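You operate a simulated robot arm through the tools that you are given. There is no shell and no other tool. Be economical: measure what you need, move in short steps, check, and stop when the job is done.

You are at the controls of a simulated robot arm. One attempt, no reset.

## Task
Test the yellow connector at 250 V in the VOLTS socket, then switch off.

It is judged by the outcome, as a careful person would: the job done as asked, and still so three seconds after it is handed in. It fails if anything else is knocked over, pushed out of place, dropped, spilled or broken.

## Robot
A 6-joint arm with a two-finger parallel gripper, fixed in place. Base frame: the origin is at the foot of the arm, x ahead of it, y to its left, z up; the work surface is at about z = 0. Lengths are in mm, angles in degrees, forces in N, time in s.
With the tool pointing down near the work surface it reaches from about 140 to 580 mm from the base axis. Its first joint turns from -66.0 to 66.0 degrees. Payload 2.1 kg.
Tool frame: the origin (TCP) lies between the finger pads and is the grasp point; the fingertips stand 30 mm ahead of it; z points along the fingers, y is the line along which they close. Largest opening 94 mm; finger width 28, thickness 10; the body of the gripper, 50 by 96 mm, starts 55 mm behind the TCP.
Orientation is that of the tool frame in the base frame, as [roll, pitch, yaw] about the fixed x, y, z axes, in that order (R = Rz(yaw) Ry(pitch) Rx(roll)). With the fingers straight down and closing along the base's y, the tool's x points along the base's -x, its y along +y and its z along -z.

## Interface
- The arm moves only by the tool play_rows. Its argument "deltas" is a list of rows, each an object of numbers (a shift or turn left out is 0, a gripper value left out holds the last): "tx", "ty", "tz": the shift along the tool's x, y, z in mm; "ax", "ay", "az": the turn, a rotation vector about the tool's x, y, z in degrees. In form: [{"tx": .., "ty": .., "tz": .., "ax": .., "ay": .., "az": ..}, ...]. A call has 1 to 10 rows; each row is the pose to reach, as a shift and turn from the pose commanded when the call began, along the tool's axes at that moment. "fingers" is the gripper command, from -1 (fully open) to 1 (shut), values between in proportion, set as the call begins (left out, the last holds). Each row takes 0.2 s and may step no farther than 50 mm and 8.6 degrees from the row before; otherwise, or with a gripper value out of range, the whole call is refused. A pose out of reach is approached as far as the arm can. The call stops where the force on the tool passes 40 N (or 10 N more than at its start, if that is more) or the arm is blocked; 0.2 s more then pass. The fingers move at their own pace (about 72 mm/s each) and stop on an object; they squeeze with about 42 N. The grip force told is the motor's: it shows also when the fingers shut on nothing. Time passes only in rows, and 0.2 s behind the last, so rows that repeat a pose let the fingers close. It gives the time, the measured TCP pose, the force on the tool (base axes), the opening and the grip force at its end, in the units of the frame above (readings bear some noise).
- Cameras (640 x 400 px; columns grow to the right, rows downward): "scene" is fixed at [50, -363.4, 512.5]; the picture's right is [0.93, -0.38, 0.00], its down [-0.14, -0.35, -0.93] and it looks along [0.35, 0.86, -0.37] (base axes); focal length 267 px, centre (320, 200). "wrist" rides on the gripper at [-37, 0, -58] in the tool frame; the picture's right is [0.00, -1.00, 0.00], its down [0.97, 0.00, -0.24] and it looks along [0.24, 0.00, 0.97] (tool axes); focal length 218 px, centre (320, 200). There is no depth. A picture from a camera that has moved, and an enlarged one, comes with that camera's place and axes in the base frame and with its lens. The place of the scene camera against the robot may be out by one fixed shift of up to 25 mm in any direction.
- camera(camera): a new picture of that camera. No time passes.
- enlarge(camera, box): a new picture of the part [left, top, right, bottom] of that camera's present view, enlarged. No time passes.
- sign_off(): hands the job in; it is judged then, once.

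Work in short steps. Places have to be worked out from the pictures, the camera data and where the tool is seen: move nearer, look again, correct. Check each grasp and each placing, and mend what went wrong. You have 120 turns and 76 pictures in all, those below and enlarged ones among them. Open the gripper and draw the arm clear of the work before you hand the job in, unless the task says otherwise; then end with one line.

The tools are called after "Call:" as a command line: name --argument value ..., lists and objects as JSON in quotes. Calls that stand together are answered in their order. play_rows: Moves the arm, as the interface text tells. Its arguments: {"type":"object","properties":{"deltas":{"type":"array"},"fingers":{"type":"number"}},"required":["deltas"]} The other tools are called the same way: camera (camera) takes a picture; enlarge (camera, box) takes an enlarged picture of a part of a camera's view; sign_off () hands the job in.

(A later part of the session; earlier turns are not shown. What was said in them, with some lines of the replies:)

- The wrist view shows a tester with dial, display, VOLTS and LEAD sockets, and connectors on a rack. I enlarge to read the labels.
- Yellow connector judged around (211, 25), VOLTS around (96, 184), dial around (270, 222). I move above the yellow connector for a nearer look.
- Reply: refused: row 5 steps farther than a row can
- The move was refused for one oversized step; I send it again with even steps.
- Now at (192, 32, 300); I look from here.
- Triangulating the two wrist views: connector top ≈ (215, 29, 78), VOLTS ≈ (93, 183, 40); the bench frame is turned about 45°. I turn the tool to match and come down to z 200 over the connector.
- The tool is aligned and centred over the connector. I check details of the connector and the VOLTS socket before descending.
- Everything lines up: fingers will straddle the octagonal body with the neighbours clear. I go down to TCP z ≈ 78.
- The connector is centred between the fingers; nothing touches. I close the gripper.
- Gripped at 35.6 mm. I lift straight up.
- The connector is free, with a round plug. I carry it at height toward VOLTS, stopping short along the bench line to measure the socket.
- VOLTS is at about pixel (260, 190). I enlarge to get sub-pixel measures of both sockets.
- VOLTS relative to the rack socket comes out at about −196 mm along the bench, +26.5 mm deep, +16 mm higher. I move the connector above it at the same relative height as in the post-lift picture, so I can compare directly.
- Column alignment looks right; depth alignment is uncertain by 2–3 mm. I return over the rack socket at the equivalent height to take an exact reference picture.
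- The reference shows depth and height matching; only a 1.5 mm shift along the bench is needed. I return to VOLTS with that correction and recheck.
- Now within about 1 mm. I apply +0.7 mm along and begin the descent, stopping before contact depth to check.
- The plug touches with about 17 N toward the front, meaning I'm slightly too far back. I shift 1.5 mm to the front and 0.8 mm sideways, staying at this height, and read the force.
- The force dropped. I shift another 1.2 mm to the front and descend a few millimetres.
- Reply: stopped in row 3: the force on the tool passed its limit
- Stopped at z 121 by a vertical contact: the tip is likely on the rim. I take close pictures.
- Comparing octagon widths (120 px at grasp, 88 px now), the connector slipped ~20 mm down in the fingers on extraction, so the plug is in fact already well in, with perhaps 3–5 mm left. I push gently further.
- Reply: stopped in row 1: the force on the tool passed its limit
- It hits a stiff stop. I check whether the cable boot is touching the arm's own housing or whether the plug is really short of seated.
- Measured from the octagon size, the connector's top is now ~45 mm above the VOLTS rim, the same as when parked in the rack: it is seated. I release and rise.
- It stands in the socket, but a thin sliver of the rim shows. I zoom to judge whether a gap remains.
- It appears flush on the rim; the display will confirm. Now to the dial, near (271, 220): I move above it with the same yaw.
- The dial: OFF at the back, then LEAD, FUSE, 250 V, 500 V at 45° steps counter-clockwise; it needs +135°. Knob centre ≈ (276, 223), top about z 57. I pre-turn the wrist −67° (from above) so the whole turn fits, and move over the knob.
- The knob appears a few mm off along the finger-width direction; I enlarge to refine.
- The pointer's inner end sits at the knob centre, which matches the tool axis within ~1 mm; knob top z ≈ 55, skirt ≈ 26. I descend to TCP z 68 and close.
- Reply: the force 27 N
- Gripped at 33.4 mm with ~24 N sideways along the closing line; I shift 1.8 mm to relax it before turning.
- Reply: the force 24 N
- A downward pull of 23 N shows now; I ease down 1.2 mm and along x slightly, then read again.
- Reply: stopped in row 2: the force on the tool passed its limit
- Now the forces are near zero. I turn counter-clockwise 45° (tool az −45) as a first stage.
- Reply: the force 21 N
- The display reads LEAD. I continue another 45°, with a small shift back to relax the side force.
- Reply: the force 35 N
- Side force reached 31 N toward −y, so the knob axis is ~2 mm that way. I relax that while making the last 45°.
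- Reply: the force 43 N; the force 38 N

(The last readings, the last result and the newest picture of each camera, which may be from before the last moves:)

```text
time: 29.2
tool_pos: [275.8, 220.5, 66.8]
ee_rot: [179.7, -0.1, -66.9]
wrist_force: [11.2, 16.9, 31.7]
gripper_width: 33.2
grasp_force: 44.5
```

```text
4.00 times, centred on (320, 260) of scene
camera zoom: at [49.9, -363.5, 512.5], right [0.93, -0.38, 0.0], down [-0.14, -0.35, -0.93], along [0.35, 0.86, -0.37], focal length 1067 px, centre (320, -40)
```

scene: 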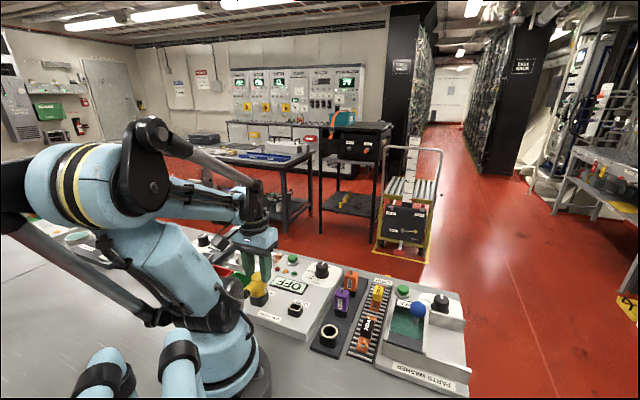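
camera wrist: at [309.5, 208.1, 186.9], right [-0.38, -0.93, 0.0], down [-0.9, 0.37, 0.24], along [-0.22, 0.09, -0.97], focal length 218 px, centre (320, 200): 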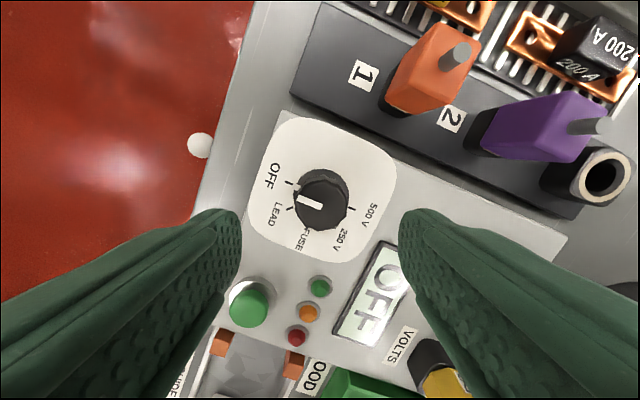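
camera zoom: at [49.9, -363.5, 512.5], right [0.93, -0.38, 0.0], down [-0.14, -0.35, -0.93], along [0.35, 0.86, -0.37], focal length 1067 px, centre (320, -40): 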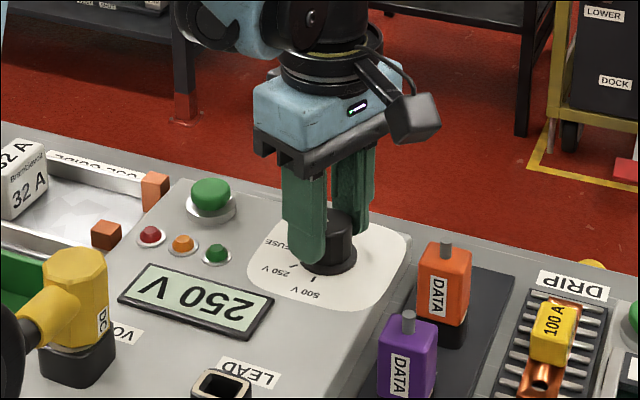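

The display reads 250 V. I open and rise, then will press the green test button.

Call:
play_rows --deltas '[{"tz": 0}, {"tz": 0}, {"tz": -30}, {"tz": -70}, {"tz": -100}, {"tz": -100}]' --fingers -0.4

Call:
camera --camera "wrist"

Call:
enlarge --camera "scene" --box '[250, 210, 390, 310]'

```text
time: 30.6
tool_pos: [272.9, 219.2, 168.1]
ee_rot: [179.5, -0.3, -67.0]
wrist_force: [0.3, -0.3, 0.2]
gripper_width: 65.9
grasp_force: 0.0
```

```text
31 pictures are left
camera wrist: at [259.8, 253.4, 225.1], right [0.92, 0.39, -0.01], down [0.38, -0.89, 0.25], along [0.09, -0.23, -0.97], focal length 218 px, centre (320, 200)
```

wrist: 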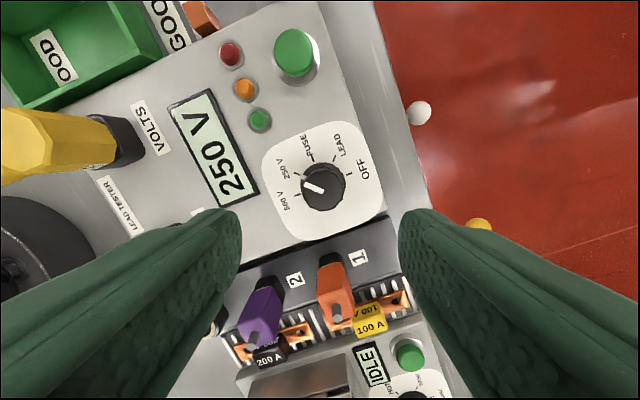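

```text
4.00 times, centred on (320, 260) of scene
camera zoom: at [50.0, -363.4, 512.5], right [0.93, -0.38, 0.0], down [-0.14, -0.35, -0.93], along [0.35, 0.86, -0.37], focal length 1067 px, centre (320, -40)
```

zoom: 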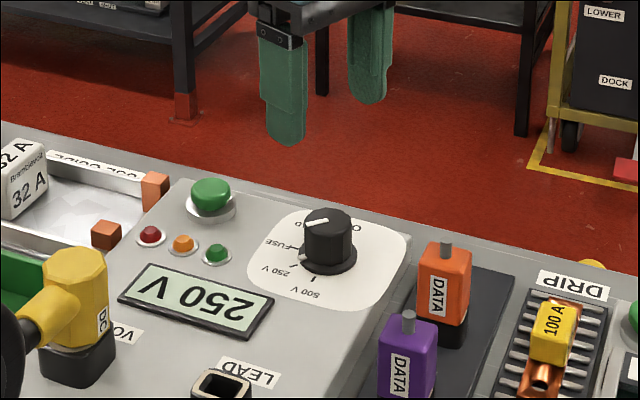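

Knob is on 250 V, lamps not lit yet. Green button located at ≈ (215.5, 306.5). I move above it with closed fingers.

Call:
play_rows --deltas '[{"tx": -34, "ty": 6}, {"tx": -68, "ty": 12}, {"tx": -102.8, "ty": 18.8}, {"tx": -102.8, "ty": 18.8, "tz": 30}, {"tx": -102.8, "ty": 18.8, "tz": 58}, {"tx": -102.8, "ty": 18.8, "tz": 58}]' --fingers 1

Call:
enlarge --camera "scene" --box '[250, 210, 390, 310]'

Call:
camera --camera "wrist"

```text
time: 32.0
tool_pos: [215.1, 306.4, 107.7]
ee_rot: [179.5, -0.2, -67.0]
wrist_force: [-0.1, 0.0, -0.7]
gripper_width: 0.0
grasp_force: 32.9
```

```text
4.00 times, centred on (320, 260) of scene
camera zoom: at [50.0, -363.4, 512.5], right [0.93, -0.38, 0.0], down [-0.14, -0.35, -0.93], along [0.35, 0.86, -0.37], focal length 1067 px, centre (320, -40)
```

zoom: 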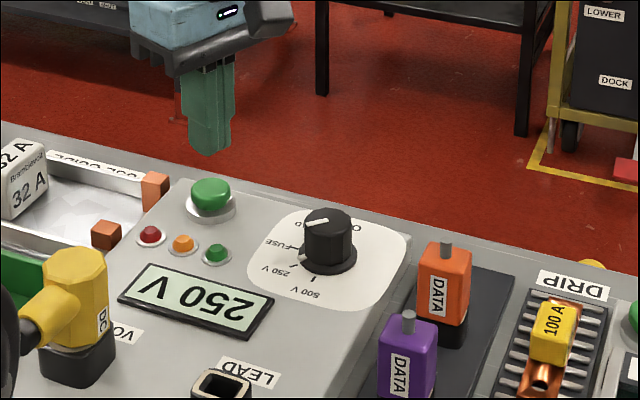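

```text
28 pictures are left
camera wrist: at [201.9, 340.7, 165.3], right [0.92, 0.39, -0.01], down [0.38, -0.89, 0.25], along [0.09, -0.23, -0.97], focal length 218 px, centre (320, 200)
```

wrist: 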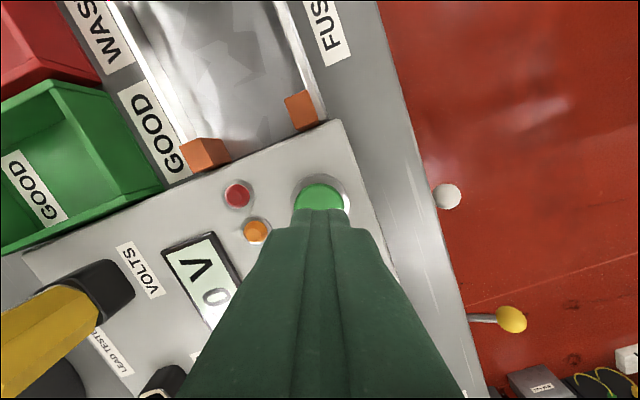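

Centred within ~3 mm. I press down in small steps with the force limit as guard.

Call:
play_rows --deltas '[{"tz": 15}, {"tz": 24}, {"tz": 28}, {"tz": 31}, {"tz": 34}, {"tz": 37}, {"tz": 40}, {"tz": 42}, {"tz": 44}]'

Call:
enlarge --camera "scene" --box '[250, 210, 390, 310]'

```text
time: 34.0
tool_pos: [216.1, 307.3, 63.8]
ee_rot: [179.7, -0.4, -67.0]
wrist_force: [0.4, 0.1, 28.2]
gripper_width: 0.0
grasp_force: 32.7
```

```text
4.00 times, centred on (320, 260) of scene
camera zoom: at [50.0, -363.5, 512.5], right [0.93, -0.38, 0.0], down [-0.14, -0.35, -0.93], along [0.35, 0.86, -0.37], focal length 1067 px, centre (320, -40)
```

zoom: 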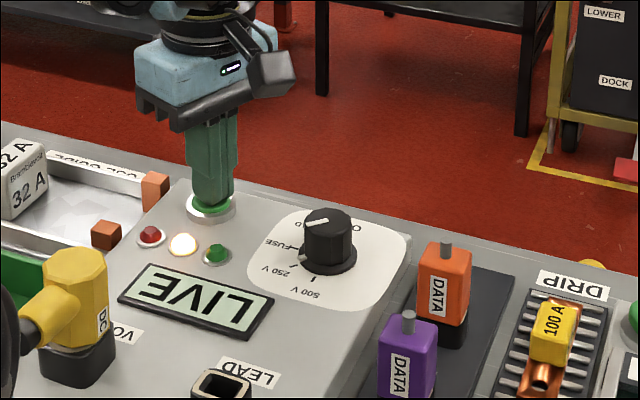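

The display shows LIVE with the amber lamp lit: the test is running. I hold for about a second and look again.

Call:
play_rows --deltas '[{"tz": 0}, {"tz": 0}, {"tz": 0}, {"tz": 0}, {"tz": 0}, {"tz": 0}]'

Call:
enlarge --camera "scene" --box '[250, 210, 390, 310]'

```text
time: 35.4
tool_pos: [216.4, 306.4, 65.2]
ee_rot: [179.6, -0.3, -67.0]
wrist_force: [3.7, 3.2, 29.7]
gripper_width: 0.0
grasp_force: 33.5
```

```text
4.00 times, centred on (320, 260) of scene
camera zoom: at [50.0, -363.5, 512.5], right [0.93, -0.38, 0.0], down [-0.14, -0.35, -0.93], along [0.35, 0.86, -0.37], focal length 1067 px, centre (320, -40)
```

zoom: 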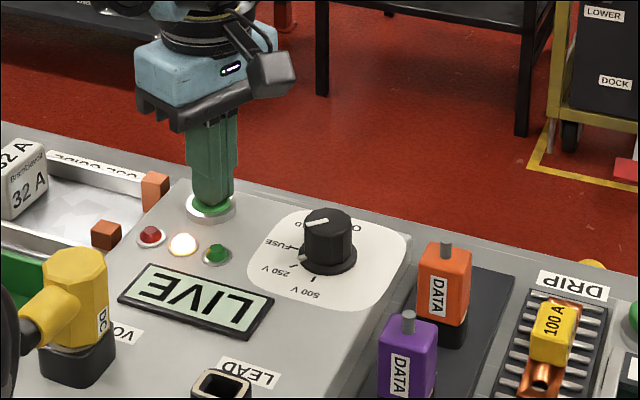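

Still LIVE after more than a second; I keep holding for another 2 s.

Call:
play_rows --deltas '[{"tz": 0}, {"tz": 0}, {"tz": 0}, {"tz": 0}, {"tz": 0}, {"tz": 0}, {"tz": 0}, {"tz": 0}, {"tz": 0}, {"tz": 0}]'

Call:
enlarge --camera "scene" --box '[250, 210, 390, 310]'

```text
time: 37.6
tool_pos: [215.6, 305.6, 64.5]
ee_rot: [179.6, -0.4, -67.0]
wrist_force: [4.7, 3.6, 29.0]
gripper_width: 0.3
grasp_force: 32.9
```

```text
4.00 times, centred on (320, 260) of scene
camera zoom: at [50.0, -363.5, 512.5], right [0.93, -0.38, 0.0], down [-0.14, -0.35, -0.93], along [0.35, 0.86, -0.37], focal length 1067 px, centre (320, -40)
```

zoom: 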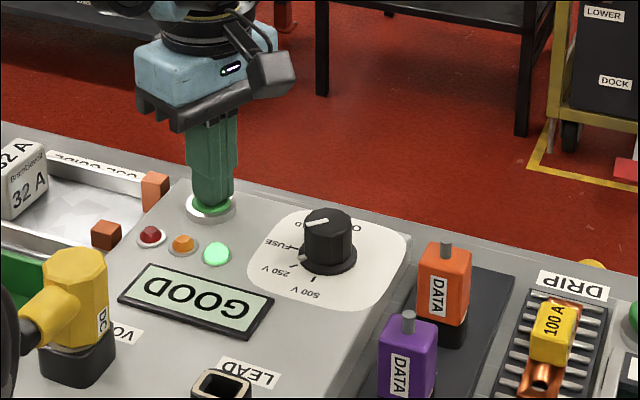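

Result GOOD, green lamp lit. I rise off the button first.

Call:
play_rows --deltas '[{"tz": -30}, {"tz": -65}, {"tz": -100}, {"tz": -100}]'

Call:
play_rows --deltas '[{"tx": 34, "ty": -7}, {"tx": 68, "ty": -14}, {"tx": 102, "ty": -21.4}, {"tx": 102, "ty": -21.4, "tz": 30}, {"tx": 102, "ty": -21.4, "tz": 30}]' --fingers -0.4

Call:
enlarge --camera "wrist" --box '[260, 150, 380, 250]'

Call:
enlarge --camera "scene" --box '[250, 210, 390, 310]'

```text
time: 38.6
tool_pos: [215.0, 308.6, 164.9]
ee_rot: [179.5, -0.3, -66.9]
wrist_force: [0.3, 1.1, -0.7]
gripper_width: 0.0
grasp_force: 32.8
```

```text
time: 39.8
tool_pos: [275.0, 219.9, 136.3]
ee_rot: [179.5, -0.4, -67.0]
wrist_force: [0.2, -0.2, 0.3]
gripper_width: 65.8
grasp_force: 0.0
```

```text
4.00 times, centred on (320, 200) of wrist
camera zoom: at [260.9, 254.6, 192.8], right [0.92, 0.39, -0.01], down [0.38, -0.89, 0.25], along [0.09, -0.23, -0.97], focal length 873 px, centre (320, 200)
```

zoom: 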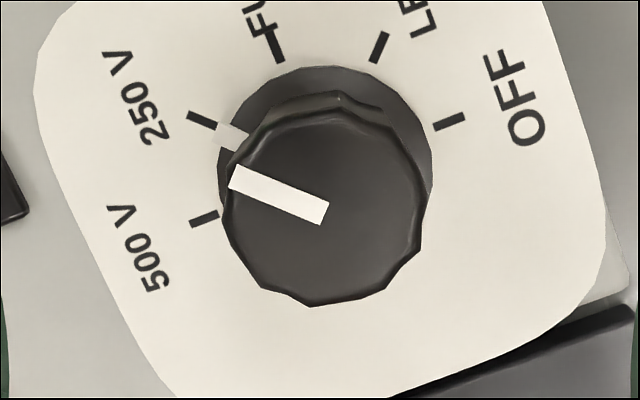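

```text
4.00 times, centred on (320, 260) of scene
camera zoom: at [50.0, -363.4, 512.5], right [0.93, -0.38, 0.0], down [-0.14, -0.35, -0.93], along [0.35, 0.86, -0.37], focal length 1067 px, centre (320, -40)
```

zoom: 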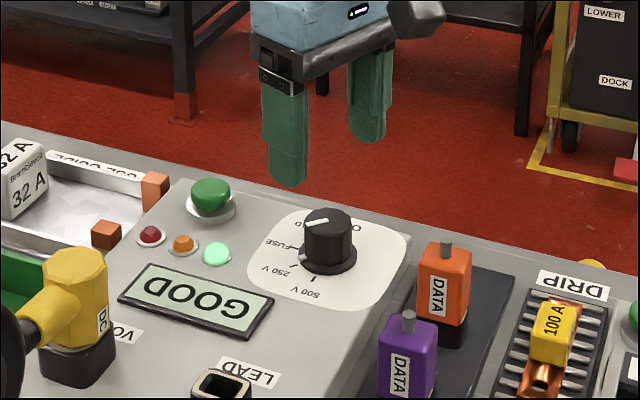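

GOOD result persists. I descend on the knob with a small centring correction and grip it.

Call:
play_rows --deltas '[{"tx": -0.5, "ty": -0.6, "tz": 35}, {"tx": -0.5, "ty": -0.6, "tz": 58}, {"tx": -0.5, "ty": -0.6, "tz": 68}, {"tx": -0.5, "ty": -0.6, "tz": 68}]'

Call:
play_rows --deltas '[{"tz": 0}, {"tz": 0}, {"tz": 0}]' --fingers 1

```text
time: 40.8
tool_pos: [276.8, 222.8, 66.7]
ee_rot: [179.5, -0.3, -67.0]
wrist_force: [-0.1, -0.5, -0.2]
gripper_width: 66.0
grasp_force: 0.0
```

```text
time: 41.6
tool_pos: [273.9, 221.4, 66.0]
ee_rot: [179.0, -0.3, -67.1]
wrist_force: [-29.4, -13.0, 0.0]
gripper_width: 33.6
grasp_force: 44.9
```

Side force ~32 N along +tool y; I shift 2 mm that way to relax.

Call:
play_rows --deltas '[{"ty": 1}, {"ty": 2.2}, {"ty": 2.2}]'

```text
time: 42.1
tool_pos: [274.2, 220.4, 66.5]
ee_rot: [179.3, -0.3, -67.0]
wrist_force: [-3.7, -0.4, -6.1]
gripper_width: 33.8
grasp_force: 44.9
stopped in row 2: the force on the tool passed its limit (the readings are from after the stop); the commanded pose is now the measured one
```

Forces are near zero. I turn clockwise (az positive) 45° as a first stage.

Call:
play_rows --deltas '[{"az": 7.5}, {"az": 15}, {"az": 22.5}, {"az": 30}, {"az": 37.5}, {"az": 45}, {"az": 45}]'

```text
time: 43.7
tool_pos: [275.3, 221.6, 66.1]
ee_rot: [179.8, -0.7, -112.1]
wrist_force: [7.8, 10.3, -34.3]
gripper_width: 33.4
grasp_force: 45.1
```

Completed; I relax slightly (down 0.7, sideways 1) and turn the next 45°.

Call:
play_rows --deltas '[{"tx": -0.8, "ty": -0.2, "tz": 0.5}, {"tx": -0.8, "ty": -0.2, "tz": 0.5}]'

Call:
play_rows --deltas '[{"az": 7.5}, {"az": 15}, {"az": 22.5}, {"az": 30}, {"az": 37.5}, {"az": 45}, {"az": 45}]'

Call:
enlarge --camera "scene" --box '[250, 210, 390, 310]'

```text
time: 44.3
tool_pos: [274.6, 221.4, 66.8]
ee_rot: [179.6, -0.9, -112.0]
wrist_force: [-1.5, -0.5, -0.4]
gripper_width: 33.0
grasp_force: 44.8
```

```text
time: 45.9
tool_pos: [276.1, 221.2, 66.6]
ee_rot: [-179.6, -0.7, -157.2]
wrist_force: [6.6, -20.8, 16.8]
gripper_width: 33.7
grasp_force: 45.0
```

```text
4.00 times, centred on (320, 260) of scene
camera zoom: at [50.0, -363.5, 512.5], right [0.93, -0.38, 0.0], down [-0.14, -0.35, -0.93], along [0.35, 0.86, -0.37], focal length 1067 px, centre (320, -40)
```

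zoom: 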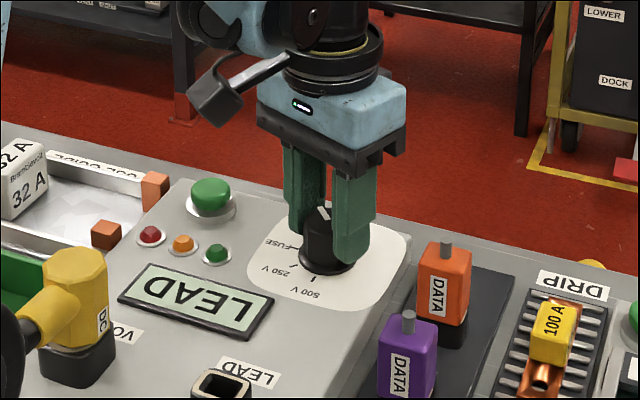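

The display reads LEAD; one more 45° to OFF.

Call:
play_rows --deltas '[{"az": 7.5}, {"az": 15}, {"az": 22.5}, {"az": 30}, {"az": 37.5}, {"az": 45}, {"az": 45}]'

Call:
enlarge --camera "scene" --box '[250, 210, 390, 310]'

```text
time: 47.5
tool_pos: [274.5, 220.1, 66.4]
ee_rot: [-179.0, -0.1, 157.9]
wrist_force: [0.3, -29.8, -7.0]
gripper_width: 33.5
grasp_force: 44.5
```

```text
4.00 times, centred on (320, 260) of scene
camera zoom: at [50.0, -363.4, 512.6], right [0.93, -0.38, 0.0], down [-0.14, -0.35, -0.93], along [0.35, 0.86, -0.37], focal length 1067 px, centre (320, -40)
```

zoom: 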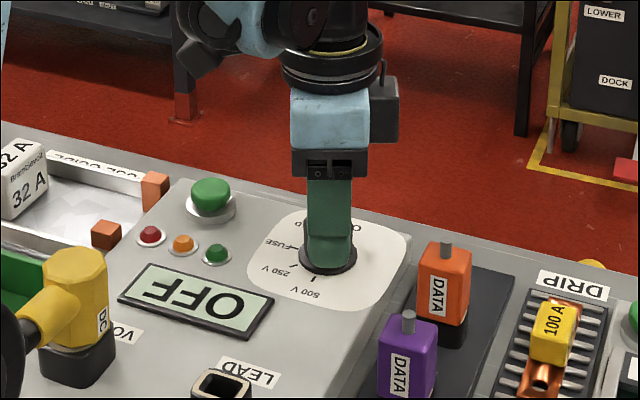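

Display OFF. I release the knob and rise clear.

Call:
play_rows --deltas '[{"tz": 0}, {"tz": 0}, {"tz": -30}, {"tz": -70}, {"tz": -115}, {"tz": -160}, {"tz": -200}, {"tz": -200}]' --fingers -0.4

Call:
play_rows --deltas '[{"tz": 0}, {"tz": 0}, {"tz": 0}]' --fingers -1

Call:
camera --camera "scene"

Call:
enlarge --camera "scene" --box '[250, 210, 390, 310]'

```text
time: 49.3
tool_pos: [277.5, 223.1, 265.4]
ee_rot: [-179.3, -0.4, 158.1]
wrist_force: [0.1, 0.5, -0.4]
gripper_width: 65.7
grasp_force: 0.1
```

```text
time: 50.1
tool_pos: [276.0, 223.8, 265.3]
ee_rot: [-179.4, -0.3, 157.9]
wrist_force: [-0.1, 0.3, -0.1]
gripper_width: 94.0
grasp_force: 0.0
```

```text
20 pictures are left
```

scene: 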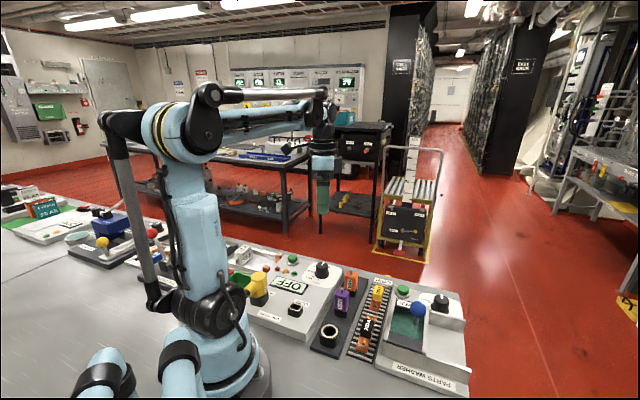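

```text
4.00 times, centred on (320, 260) of scene
camera zoom: at [50.0, -363.4, 512.5], right [0.93, -0.38, 0.0], down [-0.14, -0.35, -0.93], along [0.35, 0.86, -0.37], focal length 1067 px, centre (320, -40)
```

zoom: 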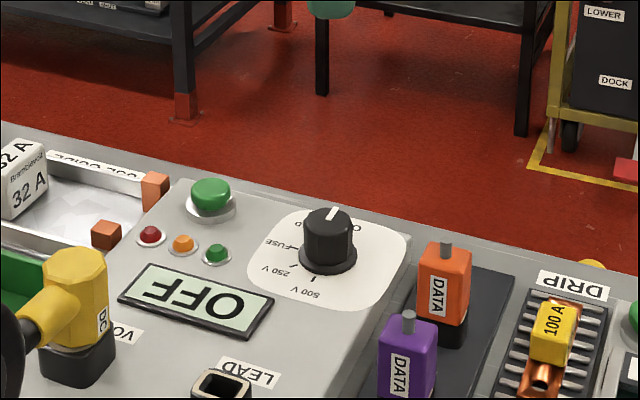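

The dial and display read OFF, the connector is still in VOLTS, nothing else has moved, and the arm is clear. I hand the job in.

Call:
sign_off

```text
The job is handed in.
```

The yellow connector was tested at 250 V in the VOLTS socket and read GOOD with the green lamp lit; the tester is now switched off, and the connector is still plugged into VOLTS.
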